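You operate a simulated robot arm through the tools that you are given. There is no shell and no other tool. Be economical: measure what you need, move in short steps, check, and stop when the job is done.

You are at the controls of a simulated two-armed robot. One attempt, no reset.

TASK
Put one of the filter cartons from the upper shelf of the open cabinet on the disc. Fetch the glass cylinder and set it on the master glass. Fetch the blue tag that says "clean" from the top of the big table and set it on the top of the tool cart. Put three of the purple lens from the top of the big table on the top of the desk. Open the drawer of the small grey bench. Any order will do. Set down upright: filter carton, glass cylinder, blue tag.

The check looks at the end state, three seconds after you hand in, the way a careful person would. Anything else that was tipped, shoved, dropped, spilled or broken makes it a failure.

THE ROBOT
Two 7-joint arms with fingered hands on one trunk, on a base that drives. Base frame: it is fixed to the floor where the robot stands at the start and does not move with it; the origin is under the middle of the robot, x ahead of it, y to its left, z up. Lengths are in mm, angles in degrees, forces in N, time in s.
The left shoulder is at the start at [31, 92, 1210], the right one opposite. Places, roughly: blue tag [-3500, -2500, 750]; disc [-4250, -1250, 750]; drawer of the small grey bench [-7300, -3200, 700]; filter carton [750, -250, 500]; glass cylinder (4x4x5 cm) [-3900, -2400, 1100]; master glass [-4500, 1750, 1000]; purple lens [-3500, -2500, 750]; top of the desk [-1500, -400, 800]; top of the tool cart [-6400, 800, 900]. Payload 2.1 kg a hand.
The tool frame of a hand sits at the grasp point between the pads (the TCP): z along the fingers, y along the line on which they close. The tips reach 20 mm beyond it. The gripper opens to 68 mm. The gripper's body begins 23 mm behind the TCP. The gripper is a hand of 5 fingers: y runs from the thumb to the fingers, the wrist lies at [-10, -79, -131] in the tool frame, and closing takes about 1.5 s.
Orientation is told as [roll, pitch, yaw] about the base's x, y, z axes, in that order, counted from this pose: with the fingers straight down and the wrist toward the robot, the tool's x, y and z point along [0, 1, 0], [1, 0, 0] and [0, 0, -1] of the base frame.

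THE INTERFACE
- The arms move only by the tool play_rows. It takes "left_rows", "right_rows" or both (then of equal length, played together; a hand with none holds still); each is a list of rows, each a list of 2 entries, a list of its own where there are three numbers: the shift along the tool's x, y, z in units of 300 mm (1.0 is 300 mm), then the turn, a rotation vector about the tool's x, y, z in units of 60 degrees (1.0 is 60 degrees). In form: [[[x, y, z], [rx, ry, rz]], ...]. A call has 1 to 8 rows; each row is the pose to reach, as a shift and turn from the pose commanded when the call began, along the tool's axes at that moment. "left_fingers" and "right_fingers" are, for a hand that has rows, the finger opening in m, from 0 to 0.068, set as the call begins (left out, the last holds). A call with a number of a shift or a turn outside -1 to 1 is refused whole. Rows are played at 5 a second. More than 50 mm and 8.6 degrees between two rows, or a gripper value outside its range, and nothing of the call is played. Where a pose cannot be reached the arm comes as near as it can. A force on the tool above 40 N (or 10 N above the force at the start of the call, whichever is more), or a blocked arm, ends the call early, and 0.2 s more pass. The fingers move at their own pace (about 153 mm/s each) and stop on an object; they squeeze with about 28 N. The grip force told is the motor's: it shows also when the fingers shut on nothing. Time passes only in rows, and 0.2 s behind the last, so rows that repeat a pose let the fingers close. It gives the time, the measured TCP pose, the force on the tool (base axes), the opening and the grip force at its end, in the units of the frame above (readings bear some noise), with the torque about the TCP (base axes, N m) and any sound that the robot's microphone picked up.
- Cameras (640 x 400 px; columns grow to the right, rows downward): "scene" is now at [89.2, -25.6, 1339.8]; the picture's right is [-0.39, -0.92, 0.00], its down [-0.76, 0.32, -0.56] and it looks along [0.52, -0.22, -0.83] (base axes); focal length 278 px, centre (320, 200). "left" rides on the left gripper at [-54, -58, -72] in its tool frame; the picture's right is [-0.57, -0.39, 0.73], its down [0.73, -0.64, 0.23] and it looks along [0.38, 0.66, 0.65] (tool axes); focal length 226 px, centre (320, 200). "right" rides on the right gripper at [54, -58, -72] in its tool frame; the picture's right is [-0.57, 0.39, -0.73], its down [-0.73, -0.64, 0.23] and it looks along [-0.38, 0.66, 0.65] (tool axes); focal length 226 px, centre (320, 200). There is no depth. A picture from a camera that has moved, and an enlarged one, comes with that camera's place and axes in the base frame and with its lens. The place of the scene camera against the robot may be out by one fixed shift of up to 12 mm in any direction.
- snapshot(camera): a new picture of that camera. It takes no simulated time.
- move_column(by): slides the trunk up (or, below 0, down) by that many mm; the arms and the scene camera ride with it, the base frame stays. It gives what a move gives, with no picture.
- steer(legs): drives the robot by 1 to 6 legs, each [ahead, left, turn to the left] in mm, mm and degrees, along the robot's own axes; the way and the turn of a leg run together, so that a leg with both is an arc; at most 1500 mm and 180 degrees a leg. The arms and the cameras ride along, it lands a little off, and it stops where it bumps. It gives what a move gives.
- finger_targets(index, middle, ring, little, thumb_bend, thumb_turn, hand): sets how far each is bent, from 0 (flat) to 1 (curled in); at 0.3 the hand is open as for a grip, at 0.7 the pads meet at the TCP. One left out holds its place. A second passes; each finger stops where it meets its share of the squeeze, and holds until it gets a number again. A gripper value or a shape takes the hand back. It gives what a move gives, with no picture; readings hold the bend of each and the force on index, middle, ring, little, thumb and palm. thumb_turn goes from beside the hand (0) to across from the fingers (1), as for a grip.
- grasp_type(shape, hand): the hand has 5 fingers and takes this shape, open, in about a second: jaw (thumb against the fingers, like two jaws); tri (thumb and two fingers); tip (a fingertip pinch); poke (one finger out to press); point (the index stretched); flat (the hand flat); cup (the hand cupped); fist (a fist). The gripper value then closes the fingers along that shape, each until it touches; the sizes above hold for jaw. It gives what a move gives, with no picture.
- turn_head(pan, tilt): turns the head with the scene camera to pan (to the left, within 86 degrees either way) and tilt (down, from -29 to 69), counted from straight ahead of the robot. It gives what a move gives.
- enlarge(camera, box): a new picture of the part [left, top, right, bottom] of that camera's present view, enlarged. It takes no simulated time.
- close_job(): hands the job in; it is judged then, once.

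Go step by step. Nothing tells you exact positions but the pictures and the camera data: compare them with the known pose of the tool, close in by small moves and look again before you grip or let go. The budget is 196 turns and 192 pictures, counting those below and the enlarged ones. Unless the task says otherwise, let go and move clear before handing in, and close with one line.

The tools are called after "Request:" as a command line: name --argument value ..., lists and objects as JSON in quotes. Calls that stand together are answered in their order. play_rows: Moves the arms, as the interface text tells. Its arguments: {"type":"object","properties":{"left_rows":{"type":"array"},"left_fingers":{"type":"number"},"right_rows":{"type":"array"},"right_fingers":{"type":"number"}},"required":[]} The other tools are called the same way: move_column (by) slides the trunk up or down; grasp_type (shape, hand) gives the hand a shape; finger_targets (index, middle, ring, little, thumb_bend, thumb_turn, hand) moves the fingers one by one; steer (legs) drives the base; turn_head (pan, tilt) turns the head that bears the scene camera; snapshot (camera) takes a picture; enlarge (camera, box) takes an enlarged picture of a part of a camera's view; close_job () hands the job in.

At the start:

```text
time_s: 0.0
left_eef_pos: [326.4, 45.4, 879.8]
left_orientation: [-0.1, 0.0, 0.0]
left_force: [-0.7, -0.7, -0.1]
left_moment: [-0.01, 0.03, -0.06]
left_gripper_width: 67.4
left_grip_force: 0.0
left_shape: jaw
left_bend: [0.3, 0.3, 0.3, 0.3, 0.3, 0.98]
left_finger forces: [0.0, 0.1, 0.1, 0.0, 0.0, 0.1]
right_eef_pos: [333.1, -247.9, 767.4]
right_orientation: [0.1, 0.0, 0.1]
right_force: [0.0, 0.5, 0.3]
right_moment: [0.0, 0.0, 0.01]
right_gripper_width: 67.6
right_grip_force: 0.1
right_shape: jaw
right_bend: [0.3, 0.3, 0.3, 0.3, 0.3, 0.98]
right_finger forces: [0.1, 0.0, 0.1, 0.1, 0.0, 0.0]
trunk travel left (down, up): [-450.0, 454.0]
robot x, y, heading: [0.3, 2.2, 0.3]
head pan, tilt: [-22.7, 55.7]
```

scene: 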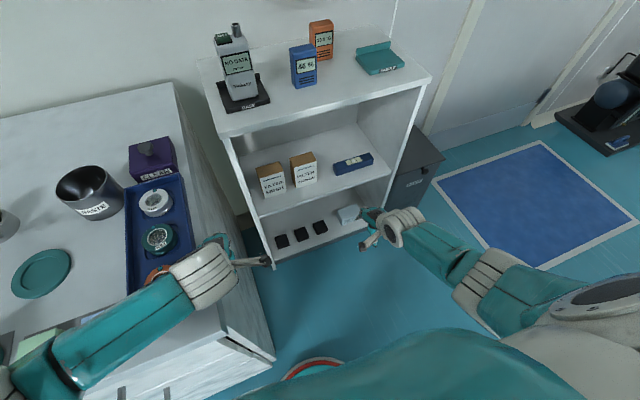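
right: 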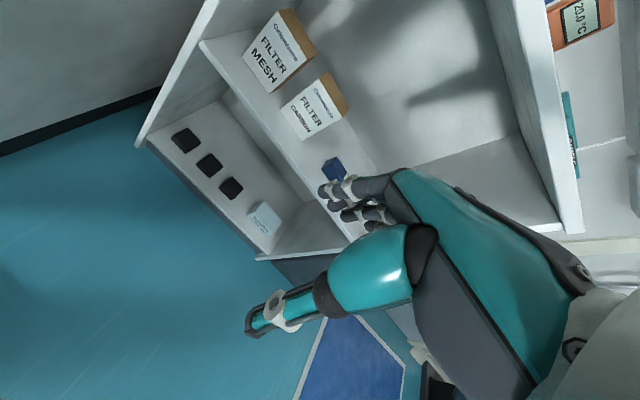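
left: 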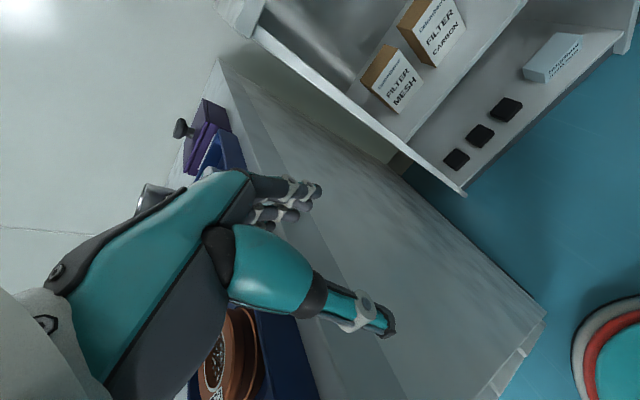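

I see the open cabinet ahead with two filter cartons on its upper shelf, and the bench at left. I look closer at the cartons and get a straighter view.

Request:
enlarge --camera "scene" --box '[200, 80, 440, 260]'

Request:
turn_head --pan -10 --tilt 30

Request:
snapshot --camera "scene"

```text
2.22 times, centred on (320, 170) of scene
camera zoom: at [89.2, -25.6, 1339.8], right [-0.39, -0.92, 0.0], down [-0.76, 0.32, -0.56], along [0.52, -0.22, -0.83], focal length 618 px, centre (320, 267)
```

zoom: 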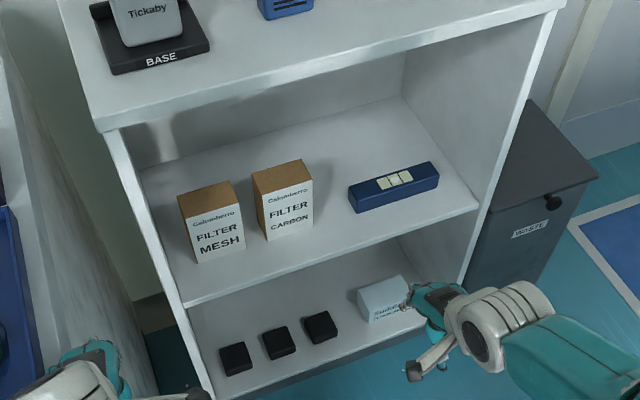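

```text
time_s: 0.9
left_eef_pos: [326.3, 46.0, 879.2]
left_orientation: [-0.1, 0.1, 0.1]
left_force: [0.3, -0.2, 0.5]
left_moment: [0.0, 0.01, 0.0]
left_gripper_width: 67.7
left_grip_force: 0.1
left_shape: jaw
left_bend: [0.3, 0.3, 0.3, 0.3, 0.3, 0.98]
left_finger forces: [0.0, 0.0, 0.1, 0.0, 0.0, 0.0]
right_eef_pos: [331.6, -246.9, 767.9]
right_orientation: [0.0, 0.0, 0.1]
right_force: [-0.7, -0.2, 0.1]
right_moment: [0.05, 0.0, -0.04]
right_gripper_width: 67.8
right_grip_force: 0.1
right_shape: jaw
right_bend: [0.3, 0.3, 0.3, 0.3, 0.3, 0.98]
right_finger forces: [0.0, 0.0, 0.0, 0.1, 0.0, 0.0]
trunk travel left (down, up): [-450.0, 454.0]
robot x, y, heading: [1.0, -0.7, 0.3]
head pan, tilt: [-10.0, 30.0]
```

```text
187 pictures are left
camera scene: at [112.4, -13.9, 1376.7], right [-0.17, -0.98, 0.0], down [-0.49, 0.09, -0.87], along [0.85, -0.15, -0.5], focal length 278 px, centre (320, 200)
```

scene: 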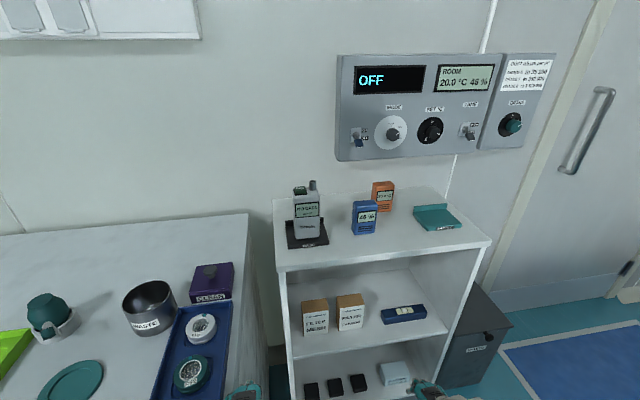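

The Carbon carton is near (710, -222), bottom at about 508 and top at about 625, under a board at about 885. I shift the base to the right, clear of the left bench, and lower the trunk in steps.

Request:
steer --legs '[[0, -130, 0]]'

Request:
turn_head --pan 20 --tilt 60

Request:
snapshot --camera "scene"

```text
time_s: 2.2
left_eef_pos: [326.1, -84.5, 880.2]
left_orientation: [0.0, 0.0, 0.0]
left_force: [-0.3, 0.4, 0.6]
left_moment: [0.01, -0.03, 0.01]
left_gripper_width: 67.8
left_grip_force: 0.0
left_shape: jaw
left_bend: [0.3, 0.3, 0.3, 0.3, 0.3, 0.98]
left_finger forces: [0.0, 0.1, 0.0, 0.0, 0.0, 0.0]
right_eef_pos: [332.0, -377.2, 768.4]
right_orientation: [0.0, 0.0, 0.0]
right_force: [-0.2, 0.5, 0.3]
right_moment: [0.0, 0.01, 0.01]
right_gripper_width: 67.9
right_grip_force: 0.1
right_shape: jaw
right_bend: [0.3, 0.3, 0.3, 0.3, 0.3, 0.98]
right_finger forces: [0.0, 0.1, 0.0, 0.0, 0.1, 0.0]
trunk travel left (down, up): [-450.0, 454.0]
robot x, y, heading: [-1.6, -127.8, -0.0]
head pan, tilt: [-10.0, 30.0]
```

```text
time_s: 3.1
left_eef_pos: [326.6, -84.7, 879.5]
left_orientation: [0.1, 0.0, 0.0]
left_force: [-0.3, -0.1, -0.2]
left_moment: [0.0, 0.05, -0.02]
left_gripper_width: 67.6
left_grip_force: 0.1
left_shape: jaw
left_bend: [0.3, 0.3, 0.3, 0.3, 0.3, 0.98]
left_finger forces: [0.0, 0.0, 0.0, 0.0, 0.0, 0.1]
right_eef_pos: [331.5, -376.5, 768.5]
right_orientation: [0.0, -0.1, 0.0]
right_force: [0.0, -0.3, -1.3]
right_moment: [0.0, 0.01, 0.03]
right_gripper_width: 67.8
right_grip_force: 0.0
right_shape: jaw
right_bend: [0.3, 0.3, 0.3, 0.3, 0.3, 0.98]
right_finger forces: [0.1, 0.0, 0.0, 0.0, 0.0, 0.1]
trunk travel left (down, up): [-450.0, 454.0]
robot x, y, heading: [0.2, -131.1, -0.2]
head pan, tilt: [20.0, 60.0]
```

```text
186 pictures are left
camera scene: at [86.0, -105.1, 1334.7], right [0.34, -0.94, 0.0], down [-0.81, -0.29, -0.5], along [0.47, 0.17, -0.87], focal length 278 px, centre (320, 200)
```

scene: 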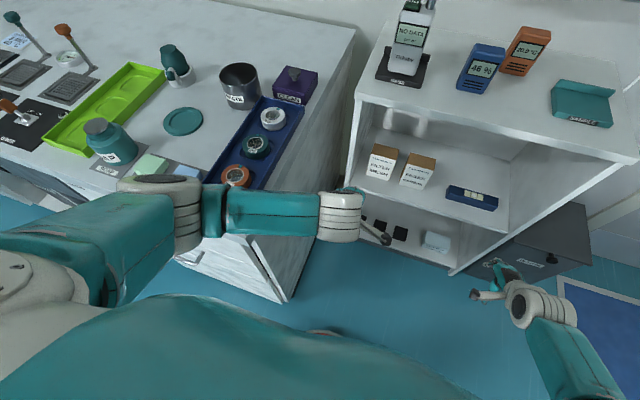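

The left hand suits the Carbon carton better if the base stands further right. I raise the right hand, shift right, then lower the trunk.

Request:
play_rows --right_rows '[[[0, 0, -0.15], [0, 0, 0]], [[0, 0, -0.3], [0, 0, 0]], [[0, 0, -0.45], [0, 0, 0]], [[0, 0, -0.6], [0, 0, 0]], [[0, 0, -0.6], [0, 0, 0]]]'

Request:
steer --legs '[[0, -180, 0]]'

Request:
move_column --by -215

Request:
turn_head --pan 5 --tilt 45

Request:
snapshot --camera "scene"

Request:
snapshot --camera "left"

```text
time_s: 4.3
left_eef_pos: [325.7, -83.6, 879.1]
left_orientation: [0.0, -0.1, 0.1]
left_force: [0.5, -0.6, 0.6]
left_moment: [-0.05, 0.03, -0.03]
left_gripper_width: 67.4
left_grip_force: 0.0
left_shape: jaw
left_bend: [0.3, 0.3, 0.3, 0.3, 0.3, 0.98]
left_finger forces: [0.1, 0.0, 0.0, 0.0, 0.0, 0.1]
right_eef_pos: [332.7, -377.1, 948.5]
right_orientation: [0.0, 0.0, 0.1]
right_force: [-0.4, 0.9, -0.4]
right_moment: [0.02, 0.01, -0.03]
right_gripper_width: 67.6
right_grip_force: 0.0
right_shape: jaw
right_bend: [0.3, 0.3, 0.3, 0.3, 0.3, 0.98]
right_finger forces: [0.0, 0.0, 0.0, 0.1, 0.0, 0.0]
trunk travel left (down, up): [-450.0, 454.0]
robot x, y, heading: [0.8, -130.5, 0.2]
head pan, tilt: [20.0, 60.0]
```

```text
time_s: 5.8
left_eef_pos: [326.4, -265.0, 879.1]
left_orientation: [0.0, 0.0, 0.0]
left_force: [0.5, 0.0, 0.3]
left_moment: [0.01, 0.01, 0.0]
left_gripper_width: 67.8
left_grip_force: 0.2
left_shape: jaw
left_bend: [0.3, 0.3, 0.3, 0.3, 0.3, 0.98]
left_finger forces: [0.0, 0.0, 0.1, 0.0, 0.0, 0.0]
right_eef_pos: [332.7, -557.9, 948.0]
right_orientation: [0.0, 0.0, 0.0]
right_force: [0.2, -0.2, -0.2]
right_moment: [0.0, 0.01, 0.01]
right_gripper_width: 67.7
right_grip_force: 0.1
right_shape: jaw
right_bend: [0.3, 0.3, 0.3, 0.3, 0.3, 0.98]
right_finger forces: [0.1, 0.0, 0.1, 0.1, 0.0, 0.0]
trunk travel left (down, up): [-450.0, 454.0]
robot x, y, heading: [-1.5, -306.6, -0.0]
head pan, tilt: [20.0, 60.0]
```

```text
time_s: 8.1
left_eef_pos: [325.2, -264.7, 664.1]
left_orientation: [-0.1, 0.0, 0.1]
left_force: [-0.3, 0.1, 1.1]
left_moment: [-0.01, 0.02, -0.03]
left_gripper_width: 68.0
left_grip_force: 0.0
left_shape: jaw
left_bend: [0.3, 0.3, 0.3, 0.3, 0.3, 0.98]
left_finger forces: [0.0, 0.0, 0.0, 0.1, 0.1, 0.0]
right_eef_pos: [333.2, -558.1, 733.0]
right_orientation: [0.0, 0.0, 0.1]
right_force: [0.9, -0.6, -0.2]
right_moment: [0.02, 0.03, 0.0]
right_gripper_width: 67.5
right_grip_force: 0.1
right_shape: jaw
right_bend: [0.3, 0.3, 0.3, 0.3, 0.3, 0.98]
right_finger forces: [0.1, 0.0, 0.0, 0.0, 0.0, 0.0]
trunk travel left (down, up): [-235.0, 669.0]
robot x, y, heading: [1.8, -309.1, -0.0]
head pan, tilt: [20.0, 60.0]
```

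```text
time_s: 8.9
left_eef_pos: [326.0, -263.6, 664.6]
left_orientation: [0.0, 0.0, 0.1]
left_force: [0.2, -0.1, -0.1]
left_moment: [0.02, -0.03, 0.02]
left_gripper_width: 67.5
left_grip_force: 0.1
left_shape: jaw
left_bend: [0.3, 0.3, 0.3, 0.3, 0.3, 0.98]
left_finger forces: [0.1, 0.0, 0.0, 0.0, 0.0, 0.0]
right_eef_pos: [332.7, -558.1, 733.2]
right_orientation: [0.0, 0.0, 0.1]
right_force: [-0.4, -1.7, 0.7]
right_moment: [0.01, -0.02, 0.0]
right_gripper_width: 68.0
right_grip_force: 0.1
right_shape: jaw
right_bend: [0.3, 0.3, 0.3, 0.3, 0.3, 0.98]
right_finger forces: [0.0, 0.1, 0.0, 0.0, 0.0, 0.0]
trunk travel left (down, up): [-235.0, 669.0]
robot x, y, heading: [-0.5, -311.6, 0.1]
head pan, tilt: [5.0, 45.0]
```

```text
185 pictures are left
camera scene: at [134.6, -301.4, 1137.3], right [0.09, -1.0, 0.0], down [-0.7, -0.06, -0.71], along [0.7, 0.06, -0.71], focal length 278 px, centre (320, 200)
```

scene: 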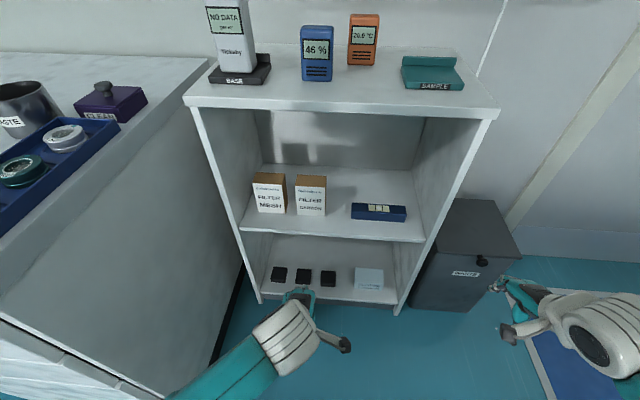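

```text
184 pictures are left
camera left: at [267.4, -319.3, 737.0], right [-0.39, -0.57, -0.73], down [-0.64, 0.73, -0.23], along [0.66, 0.38, -0.65], focal length 226 px, centre (320, 200)
```

left: 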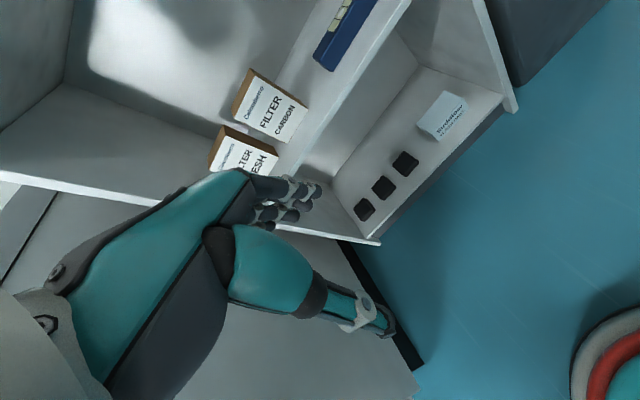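

Carton estimate: front face x≈692, back ≈742, centre y≈-225, top ≈615. I drive forward 190 and then reach in above it.

Request:
steer --legs '[[190, 0, 0]]'

Request:
play_rows --left_rows '[[[0.06, 0.13, -0.02], [0, 0, 0]], [[0.12, 0.28, -0.04], [0, 0, 0]], [[0.13, 0.4, -0.05], [0, 0, 0]], [[0.13, 0.45, -0.05], [0, 0, 0]], [[0.13, 0.45, -0.05], [0, 0, 0]]]'

Request:
snapshot --camera "scene"

Request:
snapshot --camera "left"

```text
time_s: 10.4
left_eef_pos: [515.0, -264.1, 664.5]
left_orientation: [0.1, 0.0, 0.1]
left_force: [-0.1, -0.1, 0.0]
left_moment: [0.02, 0.04, 0.01]
left_gripper_width: 68.0
left_grip_force: 0.1
left_shape: jaw
left_bend: [0.3, 0.3, 0.3, 0.3, 0.3, 0.98]
left_finger forces: [0.1, 0.0, 0.0, 0.0, 0.0, 0.0]
right_eef_pos: [522.7, -557.8, 732.7]
right_orientation: [-0.1, 0.0, 0.1]
right_force: [0.5, 0.5, -0.8]
right_moment: [0.01, 0.02, 0.0]
right_gripper_width: 67.5
right_grip_force: 0.0
right_shape: jaw
right_bend: [0.3, 0.3, 0.3, 0.3, 0.3, 0.98]
right_finger forces: [0.1, 0.0, 0.0, 0.0, 0.1, 0.0]
trunk travel left (down, up): [-235.0, 669.0]
robot x, y, heading: [191.5, -310.8, -0.1]
head pan, tilt: [5.0, 45.0]
```

```text
time_s: 11.7
left_eef_pos: [650.4, -225.6, 680.5]
left_orientation: [-0.1, 0.0, 0.0]
left_force: [0.3, 0.9, -0.6]
left_moment: [0.04, 0.02, -0.01]
left_gripper_width: 67.6
left_grip_force: 0.0
left_shape: jaw
left_bend: [0.3, 0.3, 0.3, 0.3, 0.3, 0.98]
left_finger forces: [0.0, 0.1, 0.1, 0.0, 0.0, 0.0]
right_eef_pos: [521.9, -556.6, 733.3]
right_orientation: [0.0, 0.0, 0.1]
right_force: [-0.4, 0.9, 0.8]
right_moment: [-0.02, -0.02, 0.0]
right_gripper_width: 67.6
right_grip_force: 0.1
right_shape: jaw
right_bend: [0.3, 0.3, 0.3, 0.3, 0.3, 0.98]
right_finger forces: [0.0, 0.1, 0.0, 0.0, 0.0, 0.1]
trunk travel left (down, up): [-235.0, 669.0]
robot x, y, heading: [189.0, -311.6, 0.2]
head pan, tilt: [5.0, 45.0]
```

```text
183 pictures are left
camera scene: at [324.4, -301.3, 1137.3], right [0.09, -1.0, 0.0], down [-0.7, -0.06, -0.71], along [0.7, 0.06, -0.71], focal length 278 px, centre (320, 200)
```

scene: 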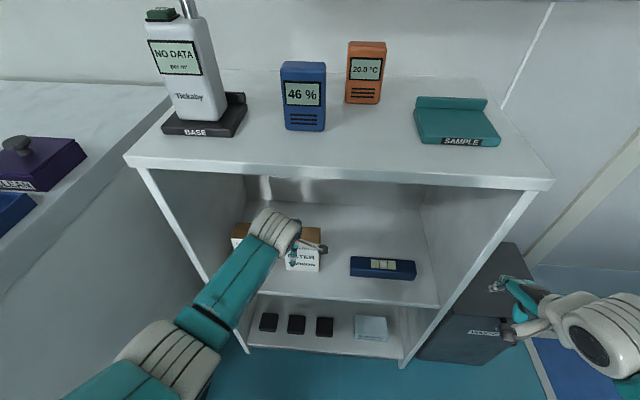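

```text
182 pictures are left
camera left: at [592.3, -280.3, 752.9], right [-0.39, -0.57, -0.73], down [-0.64, 0.73, -0.23], along [0.66, 0.38, -0.65], focal length 226 px, centre (320, 200)
```

left: 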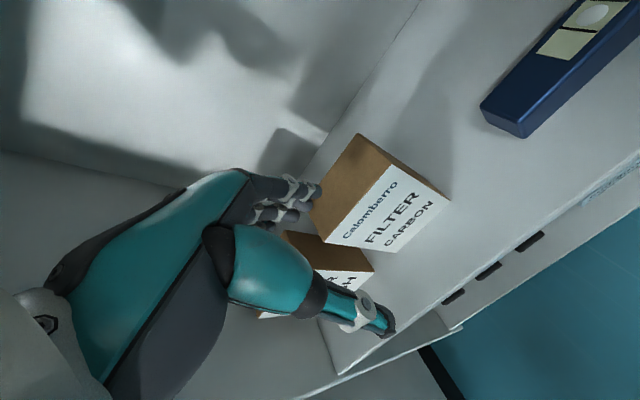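

Carton centre refined: (714, -227), top 622. I move above it and check before going down.

Request:
play_rows --left_rows '[[[0, 0.1, 0], [0, 0, 0]], [[-0.003, 0.212, 0], [0, 0, 0]], [[-0.003, 0.212, 0.06], [0, 0, 0]], [[-0.003, 0.212, 0.06], [0, 0, 0]]]'

Request:
snapshot --camera "left"

Request:
enlarge --camera "scene" --box '[180, 150, 440, 330]'

```text
time_s: 12.7
left_eef_pos: [696.7, -222.7, 674.7]
left_orientation: [-0.1, -0.1, 0.1]
left_force: [-0.7, 0.0, 0.4]
left_moment: [0.02, -0.02, 0.0]
left_gripper_width: 67.7
left_grip_force: 0.2
left_shape: jaw
left_bend: [0.3, 0.3, 0.3, 0.3, 0.3, 0.98]
left_finger forces: [0.1, 0.0, 0.1, 0.1, 0.0, 0.0]
left hand out of reach, approached as far as the arm can: row 2, 3, 4
right_eef_pos: [521.8, -557.7, 733.4]
right_orientation: [0.0, 0.0, 0.0]
right_force: [0.0, 0.3, 0.7]
right_moment: [-0.01, 0.0, -0.01]
right_gripper_width: 67.5
right_grip_force: 0.0
right_shape: jaw
right_bend: [0.3, 0.3, 0.3, 0.3, 0.3, 0.98]
right_finger forces: [0.0, 0.0, 0.0, 0.1, 0.0, 0.1]
trunk travel left (down, up): [-235.0, 669.0]
robot x, y, heading: [189.4, -308.8, -0.0]
head pan, tilt: [5.0, 45.0]
```

```text
181 pictures are left
camera left: at [638.2, -278.6, 746.4], right [-0.39, -0.57, -0.73], down [-0.64, 0.73, -0.23], along [0.66, 0.38, -0.65], focal length 226 px, centre (320, 200)
```

left: 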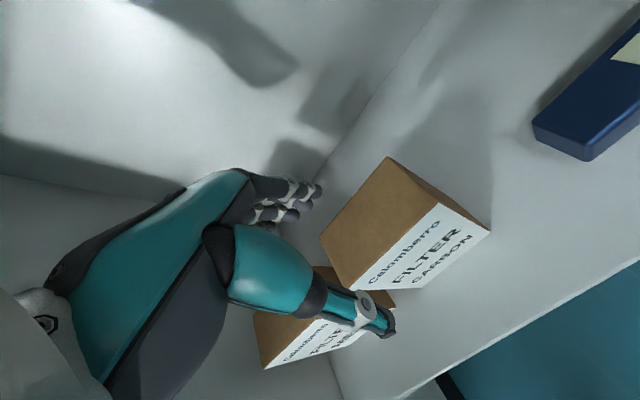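

```text
2.22 times, centred on (310, 240) of scene
camera zoom: at [324.4, -301.3, 1137.3], right [0.09, -1.0, 0.0], down [-0.7, -0.06, -0.71], along [0.7, 0.06, -0.71], focal length 618 px, centre (342, 111)
```

zoom: 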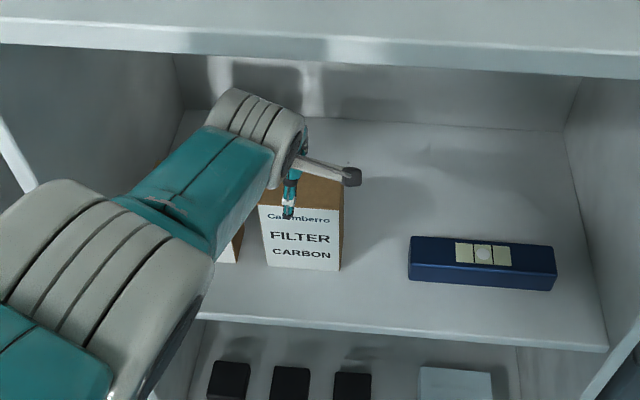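

The arm is at its reach limit; I pull the right hand back and drive ahead 60 mm.

Request:
play_rows --right_rows '[[[0, -0.15, 0], [0, 0, 0]], [[0, -0.27, 0], [0, 0, 0]], [[0, -0.27, 0], [0, 0, 0]]]' --left_rows '[[[0, -0.05, 0], [0, 0, 0]], [[0, -0.1, 0], [0, 0, 0]], [[0, -0.1, 0], [0, 0, 0]]]'

Request:
steer --legs '[[60, 0, 0]]'

```text
time_s: 13.4
left_eef_pos: [687.7, -227.5, 662.4]
left_orientation: [0.0, -0.1, 0.1]
left_force: [0.6, 0.5, -0.1]
left_moment: [0.0, 0.0, 0.04]
left_gripper_width: 67.9
left_grip_force: 0.1
left_shape: jaw
left_bend: [0.3, 0.3, 0.3, 0.3, 0.3, 0.98]
left_finger forces: [0.1, 0.1, 0.1, 0.0, 0.0, 0.0]
left hand out of reach, approached as far as the arm can: row 1, 2, 3
right_eef_pos: [440.7, -557.3, 733.7]
right_orientation: [0.0, 0.0, 0.2]
right_force: [0.4, 0.3, 0.1]
right_moment: [0.0, 0.0, 0.04]
right_gripper_width: 67.6
right_grip_force: 0.1
right_shape: jaw
right_bend: [0.3, 0.3, 0.3, 0.3, 0.3, 0.98]
right_finger forces: [0.0, 0.2, 0.1, 0.0, 0.0, 0.0]
trunk travel left (down, up): [-235.0, 669.0]
robot x, y, heading: [187.3, -312.7, 0.1]
head pan, tilt: [5.0, 45.0]
```

```text
time_s: 14.4
left_eef_pos: [748.6, -226.6, 662.9]
left_orientation: [-0.1, 0.0, 0.2]
left_force: [0.8, -0.5, -0.3]
left_moment: [-0.03, 0.01, -0.03]
left_gripper_width: 67.7
left_grip_force: 0.1
left_shape: jaw
left_bend: [0.3, 0.3, 0.3, 0.3, 0.3, 0.98]
left_finger forces: [0.0, 0.0, 0.1, 0.0, 0.0, 0.0]
right_eef_pos: [501.1, -557.6, 732.4]
right_orientation: [0.1, 0.1, 0.1]
right_force: [-0.9, -1.0, 0.7]
right_moment: [0.02, -0.01, 0.0]
right_gripper_width: 67.9
right_grip_force: 0.1
right_shape: jaw
right_bend: [0.3, 0.3, 0.3, 0.3, 0.3, 0.98]
right_finger forces: [0.0, 0.1, 0.0, 0.0, 0.1, 0.0]
trunk travel left (down, up): [-235.0, 669.0]
robot x, y, heading: [251.2, -310.3, 0.2]
head pan, tilt: [5.0, 45.0]
```

Request:
play_rows --left_rows '[[[0, -0.06, 0], [0, 0, 0]], [[0, -0.113, 0], [0, 0, 0]], [[0, -0.113, 0], [0, 0, 0]]]'

Request:
snapshot --camera "left"

Request:
enlarge --camera "scene" --box '[180, 150, 440, 330]'

```text
time_s: 15.2
left_eef_pos: [738.1, -230.5, 646.6]
left_orientation: [-0.1, 0.0, 0.1]
left_force: [-0.3, 0.1, -0.2]
left_moment: [0.01, 0.02, 0.01]
left_gripper_width: 67.8
left_grip_force: 0.0
left_shape: jaw
left_bend: [0.3, 0.3, 0.3, 0.3, 0.3, 0.98]
left_finger forces: [0.0, 0.1, 0.0, 0.0, 0.1, 0.0]
left hand out of reach, approached as far as the arm can: row 1, 2, 3
right_eef_pos: [501.0, -558.9, 732.6]
right_orientation: [0.0, 0.1, 0.1]
right_force: [1.0, 0.3, 0.3]
right_moment: [0.01, 0.01, 0.02]
right_gripper_width: 68.0
right_grip_force: 0.1
right_shape: jaw
right_bend: [0.3, 0.3, 0.3, 0.3, 0.3, 0.98]
right_finger forces: [0.0, 0.0, 0.0, 0.1, 0.0, 0.0]
trunk travel left (down, up): [-235.0, 669.0]
robot x, y, heading: [249.0, -310.1, -0.1]
head pan, tilt: [5.0, 45.0]
```

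```text
179 pictures are left
camera left: at [680.3, -286.1, 719.8], right [-0.39, -0.57, -0.73], down [-0.64, 0.73, -0.23], along [0.66, 0.38, -0.65], focal length 226 px, centre (320, 200)
```

left: 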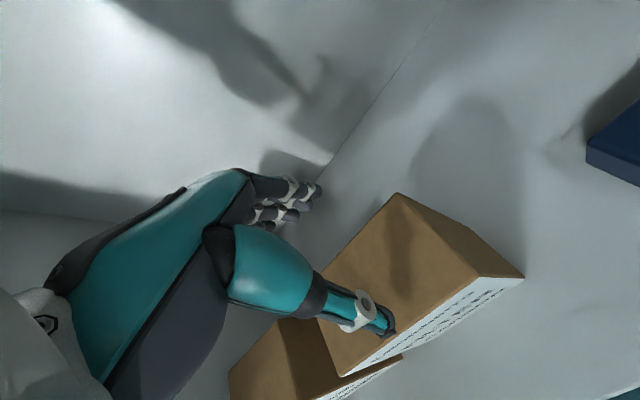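

```text
2.22 times, centred on (310, 240) of scene
camera zoom: at [384.9, -301.2, 1137.4], right [0.09, -1.0, 0.0], down [-0.7, -0.06, -0.71], along [0.7, 0.06, -0.71], focal length 618 px, centre (342, 111)
```

zoom: 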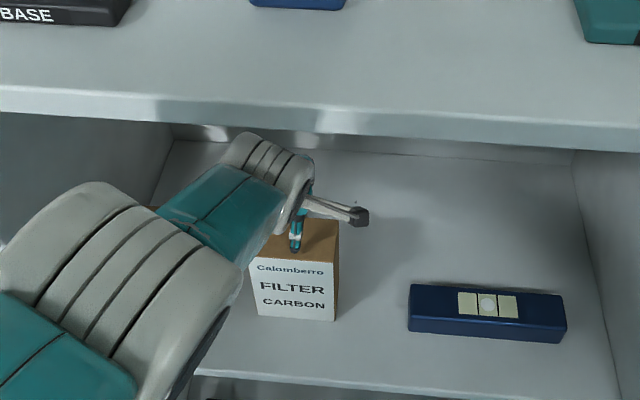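

Request:
play_rows --left_rows '[[[0, 0, -0.05], [0, 0, 0]], [[0, -0.1, -0.07], [0, 0, 0]], [[0, -0.2, -0.08], [0, 0, 0]], [[0, -0.2, -0.08], [0, 0, 0]]]'

```text
time_s: 16.2
left_eef_pos: [733.6, -242.4, 643.2]
left_orientation: [0.0, 0.0, 0.0]
left_force: [0.1, -0.8, -1.3]
left_moment: [0.0, 0.0, -0.05]
left_gripper_width: 67.8
left_grip_force: 0.1
left_shape: jaw
left_bend: [0.3, 0.3, 0.3, 0.3, 0.3, 0.98]
left_finger forces: [0.1, 0.1, 0.1, 0.0, 0.0, 0.0]
left hand out of reach, approached as far as the arm can: row 1, 2, 3, 4
right_eef_pos: [500.2, -557.5, 732.5]
right_orientation: [-0.1, 0.0, 0.1]
right_force: [-0.5, 0.3, -0.5]
right_moment: [0.01, 0.0, 0.03]
right_gripper_width: 67.8
right_grip_force: 0.0
right_shape: jaw
right_bend: [0.3, 0.3, 0.3, 0.3, 0.3, 0.98]
right_finger forces: [0.1, 0.0, 0.0, 0.0, 0.0, 0.1]
trunk travel left (down, up): [-235.0, 669.0]
robot x, y, heading: [250.2, -311.4, 0.3]
head pan, tilt: [5.0, 45.0]
```

The arm seems stuck in a poor posture; I raise the trunk and back off to sort it out safely.

Request:
move_column --by 40

Request:
steer --legs '[[-200, 0, 0]]'

Request:
play_rows --left_rows '[[[0, -0.1, 0], [0, 0, 0]], [[0, -0.2, 0], [0, 0, 0]], [[0, -0.3, 0], [0, 0, 0]], [[0, -0.4, 0], [0, 0, 0]], [[0, -0.4, 0], [0, 0, 0]]]'

Request:
snapshot --camera "scene"

```text
time_s: 17.1
left_eef_pos: [733.9, -241.3, 686.8]
left_orientation: [-0.1, -0.4, 0.0]
left_force: [0.7, 0.1, -1.2]
left_moment: [0.01, 0.0, -0.01]
left_gripper_width: 67.7
left_grip_force: 0.1
left_shape: jaw
left_bend: [0.3, 0.3, 0.3, 0.3, 0.3, 0.98]
left_finger forces: [0.1, 0.1, 0.1, 0.1, 0.0, 0.0]
right_eef_pos: [500.9, -558.3, 772.3]
right_orientation: [-0.1, 0.0, 0.2]
right_force: [0.1, -0.1, -0.1]
right_moment: [-0.01, -0.04, 0.01]
right_gripper_width: 67.9
right_grip_force: 0.1
right_shape: jaw
right_bend: [0.3, 0.3, 0.3, 0.3, 0.3, 0.98]
right_finger forces: [0.0, 0.0, 0.1, 0.0, 0.1, 0.1]
trunk travel left (down, up): [-275.0, 629.0]
robot x, y, heading: [252.2, -308.9, -0.1]
head pan, tilt: [5.0, 45.0]
```

```text
time_s: 18.6
left_eef_pos: [534.4, -240.7, 686.2]
left_orientation: [0.0, -0.4, 0.1]
left_force: [1.2, -0.2, 0.3]
left_moment: [0.0, 0.01, 0.01]
left_gripper_width: 67.7
left_grip_force: 0.1
left_shape: jaw
left_bend: [0.3, 0.3, 0.3, 0.3, 0.3, 0.98]
left_finger forces: [0.0, 0.0, 0.0, 0.0, 0.1, 0.1]
right_eef_pos: [300.6, -557.3, 772.3]
right_orientation: [0.0, -0.1, 0.2]
right_force: [0.0, -0.6, -1.3]
right_moment: [0.02, 0.02, 0.02]
right_gripper_width: 67.4
right_grip_force: 0.1
right_shape: jaw
right_bend: [0.3, 0.3, 0.3, 0.3, 0.3, 0.98]
right_finger forces: [0.0, 0.0, 0.1, 0.1, 0.1, 0.0]
trunk travel left (down, up): [-275.0, 629.0]
robot x, y, heading: [53.1, -310.4, 0.3]
head pan, tilt: [5.0, 45.0]
```

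```text
time_s: 19.9
left_eef_pos: [480.6, -262.3, 624.9]
left_orientation: [0.0, -0.4, 0.1]
left_force: [0.2, 0.3, -0.7]
left_moment: [0.0, 0.02, 0.02]
left_gripper_width: 67.6
left_grip_force: 0.1
left_shape: jaw
left_bend: [0.3, 0.3, 0.3, 0.3, 0.3, 0.98]
left_finger forces: [0.0, 0.0, 0.0, 0.0, 0.1, 0.0]
left hand out of reach, approached as far as the arm can: row 1, 2, 3, 4, 5
right_eef_pos: [301.2, -559.3, 772.9]
right_orientation: [0.0, 0.0, 0.3]
right_force: [-0.1, -1.2, -0.6]
right_moment: [0.02, -0.02, -0.02]
right_gripper_width: 67.8
right_grip_force: 0.1
right_shape: jaw
right_bend: [0.3, 0.3, 0.3, 0.3, 0.3, 0.98]
right_finger forces: [0.0, 0.0, 0.0, 0.0, 0.1, 0.0]
trunk travel left (down, up): [-275.0, 629.0]
robot x, y, heading: [48.8, -312.2, 0.0]
head pan, tilt: [5.0, 45.0]
```

```text
177 pictures are left
camera scene: at [177.7, -301.5, 1177.9], right [0.09, -1.0, 0.0], down [-0.7, -0.06, -0.71], along [0.7, 0.06, -0.71], focal length 278 px, centre (320, 200)
```

scene: 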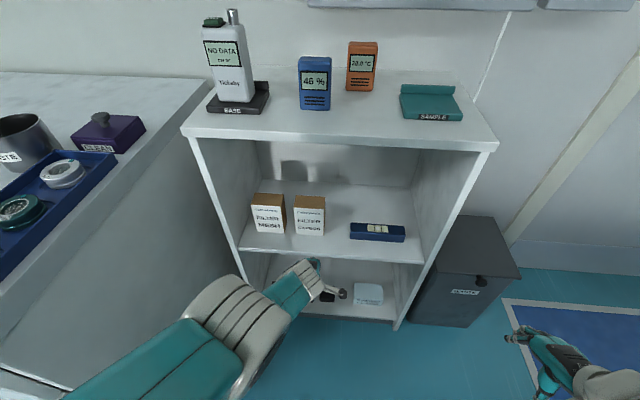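

Request:
play_rows --left_rows '[[[0, -0.1, -0.05], [0, 0, 0]], [[0, -0.2, -0.1], [0, 0, 0]], [[0, -0.25, -0.15], [0, 0, 0]], [[0, -0.25, -0.2], [0, 0, 0]], [[0, -0.25, -0.25], [0, 0, 0]], [[0, -0.25, -0.25], [0, 0, 0]]]'

```text
time_s: 21.2
left_eef_pos: [478.9, -295.4, 638.4]
left_orientation: [0.0, -0.4, 0.1]
left_force: [-0.1, 0.2, 1.3]
left_moment: [0.01, 0.03, 0.03]
left_gripper_width: 67.5
left_grip_force: 0.1
left_shape: jaw
left_bend: [0.3, 0.3, 0.3, 0.3, 0.3, 0.98]
left_finger forces: [0.0, 0.0, 0.1, 0.0, 0.1, 0.0]
left hand out of reach, approached as far as the arm can: row 1, 2, 3, 4, 5, 6
right_eef_pos: [300.7, -558.5, 772.3]
right_orientation: [-0.1, 0.1, 0.2]
right_force: [-0.1, 0.4, 0.3]
right_moment: [0.02, -0.01, -0.01]
right_gripper_width: 67.8
right_grip_force: 0.1
right_shape: jaw
right_bend: [0.3, 0.3, 0.3, 0.3, 0.3, 0.98]
right_finger forces: [0.0, 0.0, 0.0, 0.0, 0.1, 0.0]
trunk travel left (down, up): [-275.0, 629.0]
robot x, y, heading: [50.0, -311.8, 0.1]
head pan, tilt: [5.0, 45.0]
```

Request:
play_rows --left_rows '[[[-0.02, 0.12, 0.08], [0, 0, 0]], [[-0.04, 0.24, 0.16], [0, 0, 0]], [[-0.06, 0.36, 0.24], [0, 0, 0]], [[-0.08, 0.48, 0.32], [0, 0, 0]], [[-0.1, 0.58, 0.4], [0, 0, 0]], [[-0.11, 0.65, 0.47], [0, 0, 0]], [[-0.11, 0.65, 0.47], [0, 0, 0]]]'

Request:
snapshot --camera "scene"

```text
time_s: 22.9
left_eef_pos: [499.1, -264.5, 644.8]
left_orientation: [0.0, -0.4, 0.1]
left_force: [0.5, -0.5, 0.9]
left_moment: [0.03, -0.02, 0.0]
left_gripper_width: 67.7
left_grip_force: 0.1
left_shape: jaw
left_bend: [0.3, 0.3, 0.3, 0.3, 0.3, 0.98]
left_finger forces: [0.0, 0.0, 0.0, 0.0, 0.1, 0.0]
left hand out of reach, approached as far as the arm can: row 1, 2, 3, 4, 5, 6, 7
right_eef_pos: [301.7, -559.2, 771.2]
right_orientation: [0.0, -0.1, 0.2]
right_force: [-1.0, 0.4, 0.6]
right_moment: [-0.01, 0.01, -0.02]
right_gripper_width: 67.9
right_grip_force: 0.1
right_shape: jaw
right_bend: [0.3, 0.3, 0.3, 0.3, 0.3, 0.98]
right_finger forces: [0.1, 0.0, 0.0, 0.0, 0.0, 0.0]
trunk travel left (down, up): [-275.0, 629.0]
robot x, y, heading: [49.5, -309.8, 0.2]
head pan, tilt: [5.0, 45.0]
```

```text
176 pictures are left
camera scene: at [177.7, -301.4, 1177.8], right [0.09, -1.0, 0.0], down [-0.7, -0.06, -0.71], along [0.7, 0.06, -0.71], focal length 278 px, centre (320, 200)
```

scene: 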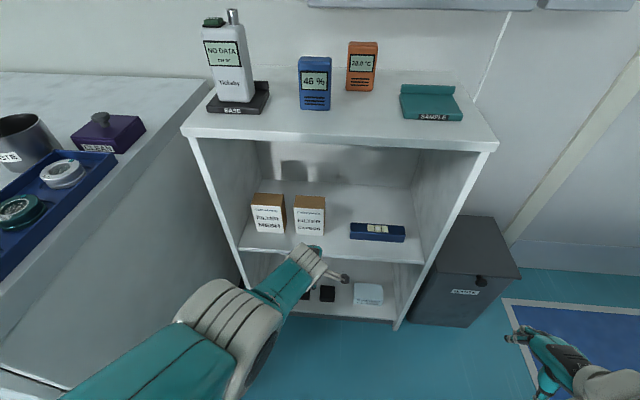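

Request:
play_rows --left_rows '[[[0, -0.02, 0], [-0.14, 0, 0]], [[0, -0.05, 0], [-0.28, 0, 0]], [[0, -0.1, 0], [-0.42, 0, 0]], [[0, -0.15, 0], [-0.5, 0, 0]], [[0, -0.15, 0], [-0.5, 0, 0]]]'

```text
time_s: 24.1
left_eef_pos: [466.0, -267.9, 626.0]
left_orientation: [0.0, -30.6, 0.1]
left_force: [-0.1, -1.2, -0.1]
left_moment: [0.03, 0.0, 0.04]
left_gripper_width: 67.7
left_grip_force: 0.0
left_shape: jaw
left_bend: [0.3, 0.3, 0.3, 0.3, 0.3, 0.98]
left_finger forces: [0.1, 0.1, 0.0, 0.0, 0.0, 0.0]
left hand out of reach, approached as far as the arm can: row 1, 2, 3, 4, 5
right_eef_pos: [301.5, -558.4, 773.7]
right_orientation: [0.0, 0.0, 0.1]
right_force: [-0.7, -0.7, -0.8]
right_moment: [0.0, -0.02, -0.02]
right_gripper_width: 67.6
right_grip_force: 0.1
right_shape: jaw
right_bend: [0.3, 0.3, 0.3, 0.3, 0.3, 0.98]
right_finger forces: [0.0, 0.0, 0.1, 0.0, 0.0, 0.0]
trunk travel left (down, up): [-275.0, 629.0]
robot x, y, heading: [52.2, -312.0, 0.1]
head pan, tilt: [5.0, 45.0]
```

Request:
play_rows --left_rows '[[[0, 0.15, -0.03], [0, 0, 0]], [[0, 0.3, -0.06], [0, 0, 0]], [[0, 0.45, -0.1], [0, 0, 0]], [[0, 0.6, -0.15], [0, 0, 0]], [[0, 0.6, -0.3], [0, 0, 0]], [[0, 0.6, -0.45], [0, 0, 0]], [[0, 0.6, -0.45], [0, 0, 0]]]'

```text
time_s: 25.6
left_eef_pos: [609.2, -285.7, 813.6]
left_orientation: [-0.1, -30.3, 0.1]
left_force: [-0.3, -0.3, -0.2]
left_moment: [0.01, 0.02, -0.04]
left_gripper_width: 67.9
left_grip_force: 0.0
left_shape: jaw
left_bend: [0.3, 0.3, 0.3, 0.3, 0.3, 0.98]
left_finger forces: [0.0, 0.1, 0.0, 0.0, 0.0, 0.1]
left hand out of reach, approached as far as the arm can: row 1, 4, 5, 6, 7
right_eef_pos: [300.0, -558.6, 773.1]
right_orientation: [0.0, 0.0, 0.2]
right_force: [-0.5, 0.3, 0.1]
right_moment: [0.02, 0.02, 0.02]
right_gripper_width: 67.7
right_grip_force: 0.2
right_shape: jaw
right_bend: [0.3, 0.3, 0.3, 0.3, 0.3, 0.98]
right_finger forces: [0.0, 0.0, 0.1, 0.1, 0.0, 0.0]
trunk travel left (down, up): [-275.0, 629.0]
robot x, y, heading: [49.4, -310.2, 0.2]
head pan, tilt: [5.0, 45.0]
```

Request:
play_rows --left_rows '[[[0, 0, 0.15], [0, 0, 0]], [[0, 0, 0.3], [0, 0, 0]], [[0, -0.15, 0.35], [0, 0, 0]], [[0, -0.3, 0.39], [0, 0, 0]], [[0, -0.45, 0.3], [0, 0, 0]], [[0, -0.6, 0.2], [0, 0, 0]], [[0, -0.6, 0.2], [0, 0, 0]]]'

```text
refused: row 5 steps farther than a row can; nothing moved
```

Request:
play_rows --left_rows '[[[0, 0, 0.15], [0, 0, 0]], [[0, 0, 0.3], [0, 0, 0]], [[0, -0.15, 0.35], [0, 0, 0]], [[0, -0.3, 0.35], [0, 0, 0]], [[0, -0.44, 0.3], [0, 0, 0]], [[0, -0.57, 0.22], [0, 0, 0]], [[0, -0.57, 0.22], [0, 0, 0]]]'

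```text
time_s: 27.2
left_eef_pos: [496.2, -284.9, 668.9]
left_orientation: [0.0, -30.4, 0.1]
left_force: [-0.5, 0.2, 0.1]
left_moment: [0.02, 0.03, 0.0]
left_gripper_width: 67.9
left_grip_force: 0.1
left_shape: jaw
left_bend: [0.3, 0.3, 0.3, 0.3, 0.3, 0.98]
left_finger forces: [0.0, 0.0, 0.1, 0.0, 0.1, 0.0]
left hand out of reach, approached as far as the arm can: row 1, 2, 3, 4, 5
right_eef_pos: [301.1, -557.6, 773.0]
right_orientation: [0.0, 0.0, 0.2]
right_force: [0.1, 0.4, 1.2]
right_moment: [0.03, -0.03, 0.0]
right_gripper_width: 67.8
right_grip_force: 0.1
right_shape: jaw
right_bend: [0.3, 0.3, 0.3, 0.3, 0.3, 0.98]
right_finger forces: [0.1, 0.0, 0.1, 0.0, 0.0, 0.0]
trunk travel left (down, up): [-275.0, 629.0]
robot x, y, heading: [50.8, -314.5, 0.4]
head pan, tilt: [5.0, 45.0]
```

Request:
play_rows --left_rows '[[[0.03, -0.05, -0.08], [0, 0, 0]], [[0.06, -0.1, -0.17], [0, 0, 0]], [[0.1, -0.165, -0.25], [0.1, 0, 0]], [[0.1, -0.165, -0.25], [0.23, 0, 0]], [[0.1, -0.165, -0.25], [0.36, 0, 0]], [[0.1, -0.165, -0.25], [0.507, 0, 0]], [[0.1, -0.165, -0.25], [0.507, 0, 0]]]'

Request:
snapshot --camera "scene"

```text
refused: row 6 steps farther than a row can; nothing moved
```

```text
175 pictures are left
camera scene: at [177.6, -301.5, 1177.9], right [0.09, -1.0, 0.0], down [-0.7, -0.06, -0.71], along [0.7, 0.06, -0.71], focal length 278 px, centre (320, 200)
```

scene: 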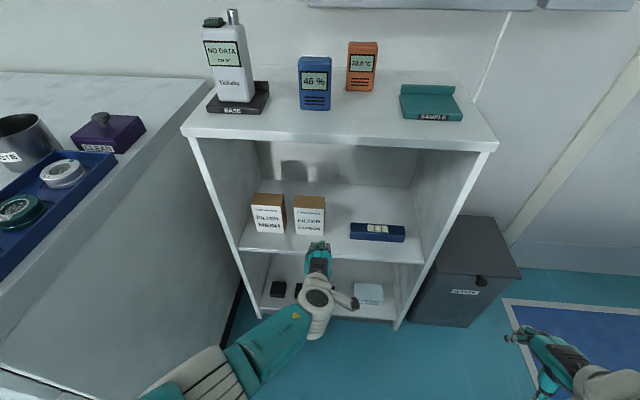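

Request:
play_rows --left_rows '[[[0.03, -0.05, -0.08], [0.08, 0, 0]], [[0.06, -0.1, -0.17], [0.16, 0, 0]], [[0.1, -0.165, -0.25], [0.25, 0, 0]], [[0.1, -0.165, -0.25], [0.35, 0, 0]], [[0.1, -0.165, -0.25], [0.45, 0, 0]], [[0.1, -0.165, -0.25], [0.505, 0, 0]], [[0.1, -0.165, -0.25], [0.505, 0, 0]]]'

```text
time_s: 28.9
left_eef_pos: [413.3, -255.1, 707.5]
left_orientation: [0.0, -0.1, 0.1]
left_force: [0.5, 0.4, 0.0]
left_moment: [0.01, -0.02, 0.0]
left_gripper_width: 67.8
left_grip_force: 0.0
left_shape: jaw
left_bend: [0.3, 0.3, 0.3, 0.3, 0.3, 0.98]
left_finger forces: [0.0, 0.1, 0.0, 0.1, 0.0, 0.1]
right_eef_pos: [301.4, -557.5, 772.1]
right_orientation: [0.0, 0.0, 0.2]
right_force: [1.4, 0.6, 0.3]
right_moment: [-0.04, -0.05, -0.03]
right_gripper_width: 67.5
right_grip_force: 0.0
right_shape: jaw
right_bend: [0.3, 0.3, 0.3, 0.3, 0.3, 0.98]
right_finger forces: [0.0, 0.1, 0.0, 0.0, 0.0, 0.0]
trunk travel left (down, up): [-275.0, 629.0]
robot x, y, heading: [49.7, -312.4, -0.0]
head pan, tilt: [5.0, 45.0]
```

Arm is back in control. I now lower slightly, drive closer so that the reach stays short, and line up above the carton.

Request:
move_column --by -45

Request:
steer --legs '[[230, 0, 0]]'

Request:
play_rows --left_rows '[[[0.05, 0.1, 0], [0, 0, 0]], [[0.09, 0.2, 0], [0, 0, 0]], [[0.09, 0.235, 0], [0, 0, 0]], [[0.09, 0.235, 0], [0, 0, 0]]]'

Request:
snapshot --camera "left"

Request:
enlarge --camera "scene" --box '[180, 150, 440, 330]'

```text
time_s: 29.7
left_eef_pos: [413.8, -253.5, 664.9]
left_orientation: [-0.2, -0.2, 0.1]
left_force: [0.4, -0.7, -0.1]
left_moment: [0.05, 0.01, 0.03]
left_gripper_width: 67.7
left_grip_force: 0.1
left_shape: jaw
left_bend: [0.3, 0.3, 0.3, 0.3, 0.3, 0.98]
left_finger forces: [0.0, 0.0, 0.1, 0.1, 0.0, 0.0]
right_eef_pos: [301.2, -557.9, 728.6]
right_orientation: [0.0, 0.0, 0.3]
right_force: [-0.7, 0.4, -0.2]
right_moment: [0.0, -0.03, 0.0]
right_gripper_width: 67.5
right_grip_force: 0.1
right_shape: jaw
right_bend: [0.3, 0.3, 0.3, 0.3, 0.3, 0.98]
right_finger forces: [0.0, 0.0, 0.0, 0.0, 0.0, 0.0]
trunk travel left (down, up): [-230.0, 674.0]
robot x, y, heading: [51.5, -309.7, 0.1]
head pan, tilt: [5.0, 45.0]
```

```text
time_s: 31.5
left_eef_pos: [646.0, -255.6, 663.9]
left_orientation: [0.0, 0.0, -0.1]
left_force: [-0.5, 0.9, -0.6]
left_moment: [-0.04, 0.01, -0.03]
left_gripper_width: 68.0
left_grip_force: 0.1
left_shape: jaw
left_bend: [0.3, 0.3, 0.3, 0.3, 0.3, 0.98]
left_finger forces: [0.0, 0.0, 0.1, 0.0, 0.0, 0.1]
right_eef_pos: [531.5, -559.3, 727.4]
right_orientation: [0.0, -0.1, 0.0]
right_force: [-0.1, 0.5, 0.4]
right_moment: [-0.02, -0.02, -0.02]
right_gripper_width: 67.9
right_grip_force: 0.0
right_shape: jaw
right_bend: [0.3, 0.3, 0.3, 0.3, 0.3, 0.98]
right_finger forces: [0.0, 0.1, 0.0, 0.1, 0.0, 0.0]
trunk travel left (down, up): [-230.0, 674.0]
robot x, y, heading: [281.7, -314.3, -0.0]
head pan, tilt: [5.0, 45.0]
```

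```text
time_s: 32.5
left_eef_pos: [716.8, -227.4, 661.3]
left_orientation: [-0.1, -0.1, -0.1]
left_force: [-0.3, -0.5, -0.4]
left_moment: [0.02, -0.02, 0.02]
left_gripper_width: 67.7
left_grip_force: 0.0
left_shape: jaw
left_bend: [0.3, 0.3, 0.3, 0.3, 0.3, 0.98]
left_finger forces: [0.0, 0.1, 0.0, 0.1, 0.0, 0.0]
right_eef_pos: [531.2, -558.0, 728.4]
right_orientation: [-0.1, 0.1, 0.1]
right_force: [-0.1, 0.9, 0.2]
right_moment: [-0.03, 0.01, 0.01]
right_gripper_width: 67.6
right_grip_force: 0.1
right_shape: jaw
right_bend: [0.3, 0.3, 0.3, 0.3, 0.3, 0.98]
right_finger forces: [0.0, 0.0, 0.0, 0.0, 0.1, 0.0]
trunk travel left (down, up): [-230.0, 674.0]
robot x, y, heading: [275.2, -313.3, -0.0]
head pan, tilt: [5.0, 45.0]
```

```text
174 pictures are left
camera left: at [658.0, -283.3, 734.2], right [-0.39, -0.57, -0.73], down [-0.64, 0.73, -0.23], along [0.67, 0.38, -0.64], focal length 226 px, centre (320, 200)
```

left: 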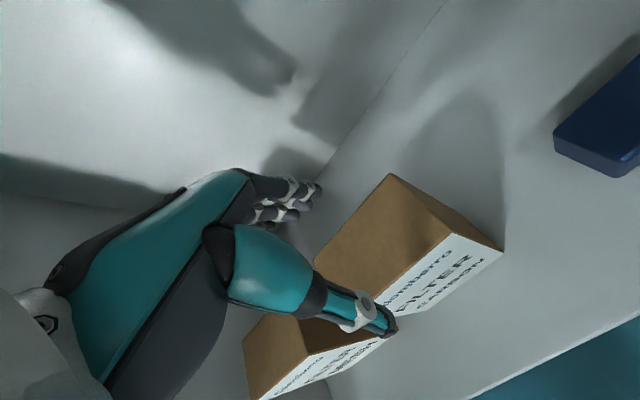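

```text
2.22 times, centred on (310, 240) of scene
camera zoom: at [417.0, -301.7, 1132.3], right [0.09, -1.0, 0.0], down [-0.7, -0.06, -0.71], along [0.7, 0.06, -0.71], focal length 618 px, centre (342, 111)
```

zoom: 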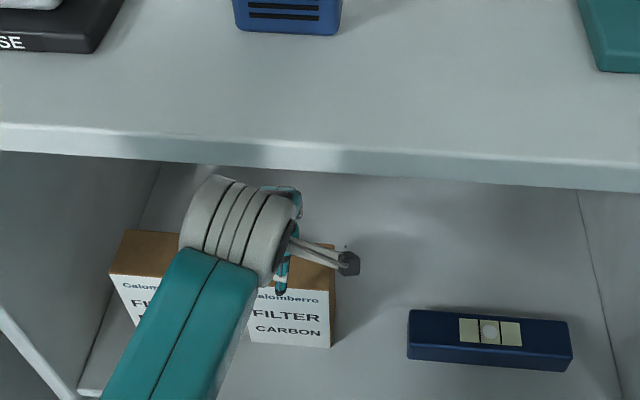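

Alignment is good: the thumb is in front and the fingers behind the carton. I descend by the trunk and close.

Request:
move_column --by -53

Request:
snapshot --camera "left"

```text
time_s: 33.4
left_eef_pos: [715.5, -228.4, 610.4]
left_orientation: [-0.1, 0.0, -0.1]
left_force: [-0.1, -0.5, -0.5]
left_moment: [0.03, -0.02, 0.0]
left_gripper_width: 68.1
left_grip_force: 0.0
left_shape: jaw
left_bend: [0.3, 0.3, 0.3, 0.3, 0.3, 0.98]
left_finger forces: [0.6, 0.0, 0.0, 0.0, 0.2, 0.1]
right_eef_pos: [532.4, -557.9, 674.5]
right_orientation: [-0.1, 0.0, -0.1]
right_force: [0.2, -1.1, 0.4]
right_moment: [0.0, 0.0, -0.04]
right_gripper_width: 67.7
right_grip_force: 0.1
right_shape: jaw
right_bend: [0.3, 0.3, 0.3, 0.3, 0.3, 0.98]
right_finger forces: [0.0, 0.0, 0.0, 0.1, 0.0, 0.0]
trunk travel left (down, up): [-177.0, 727.0]
robot x, y, heading: [284.3, -312.7, -0.0]
head pan, tilt: [5.0, 45.0]
```

```text
172 pictures are left
camera left: at [657.4, -283.6, 682.5], right [-0.39, -0.57, -0.73], down [-0.64, 0.73, -0.23], along [0.67, 0.38, -0.64], focal length 226 px, centre (320, 200)
```

left: 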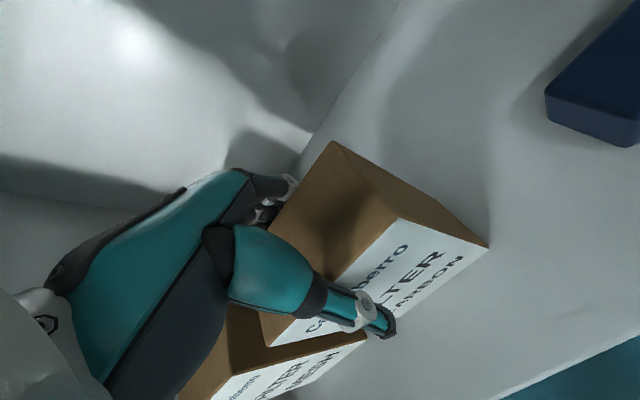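

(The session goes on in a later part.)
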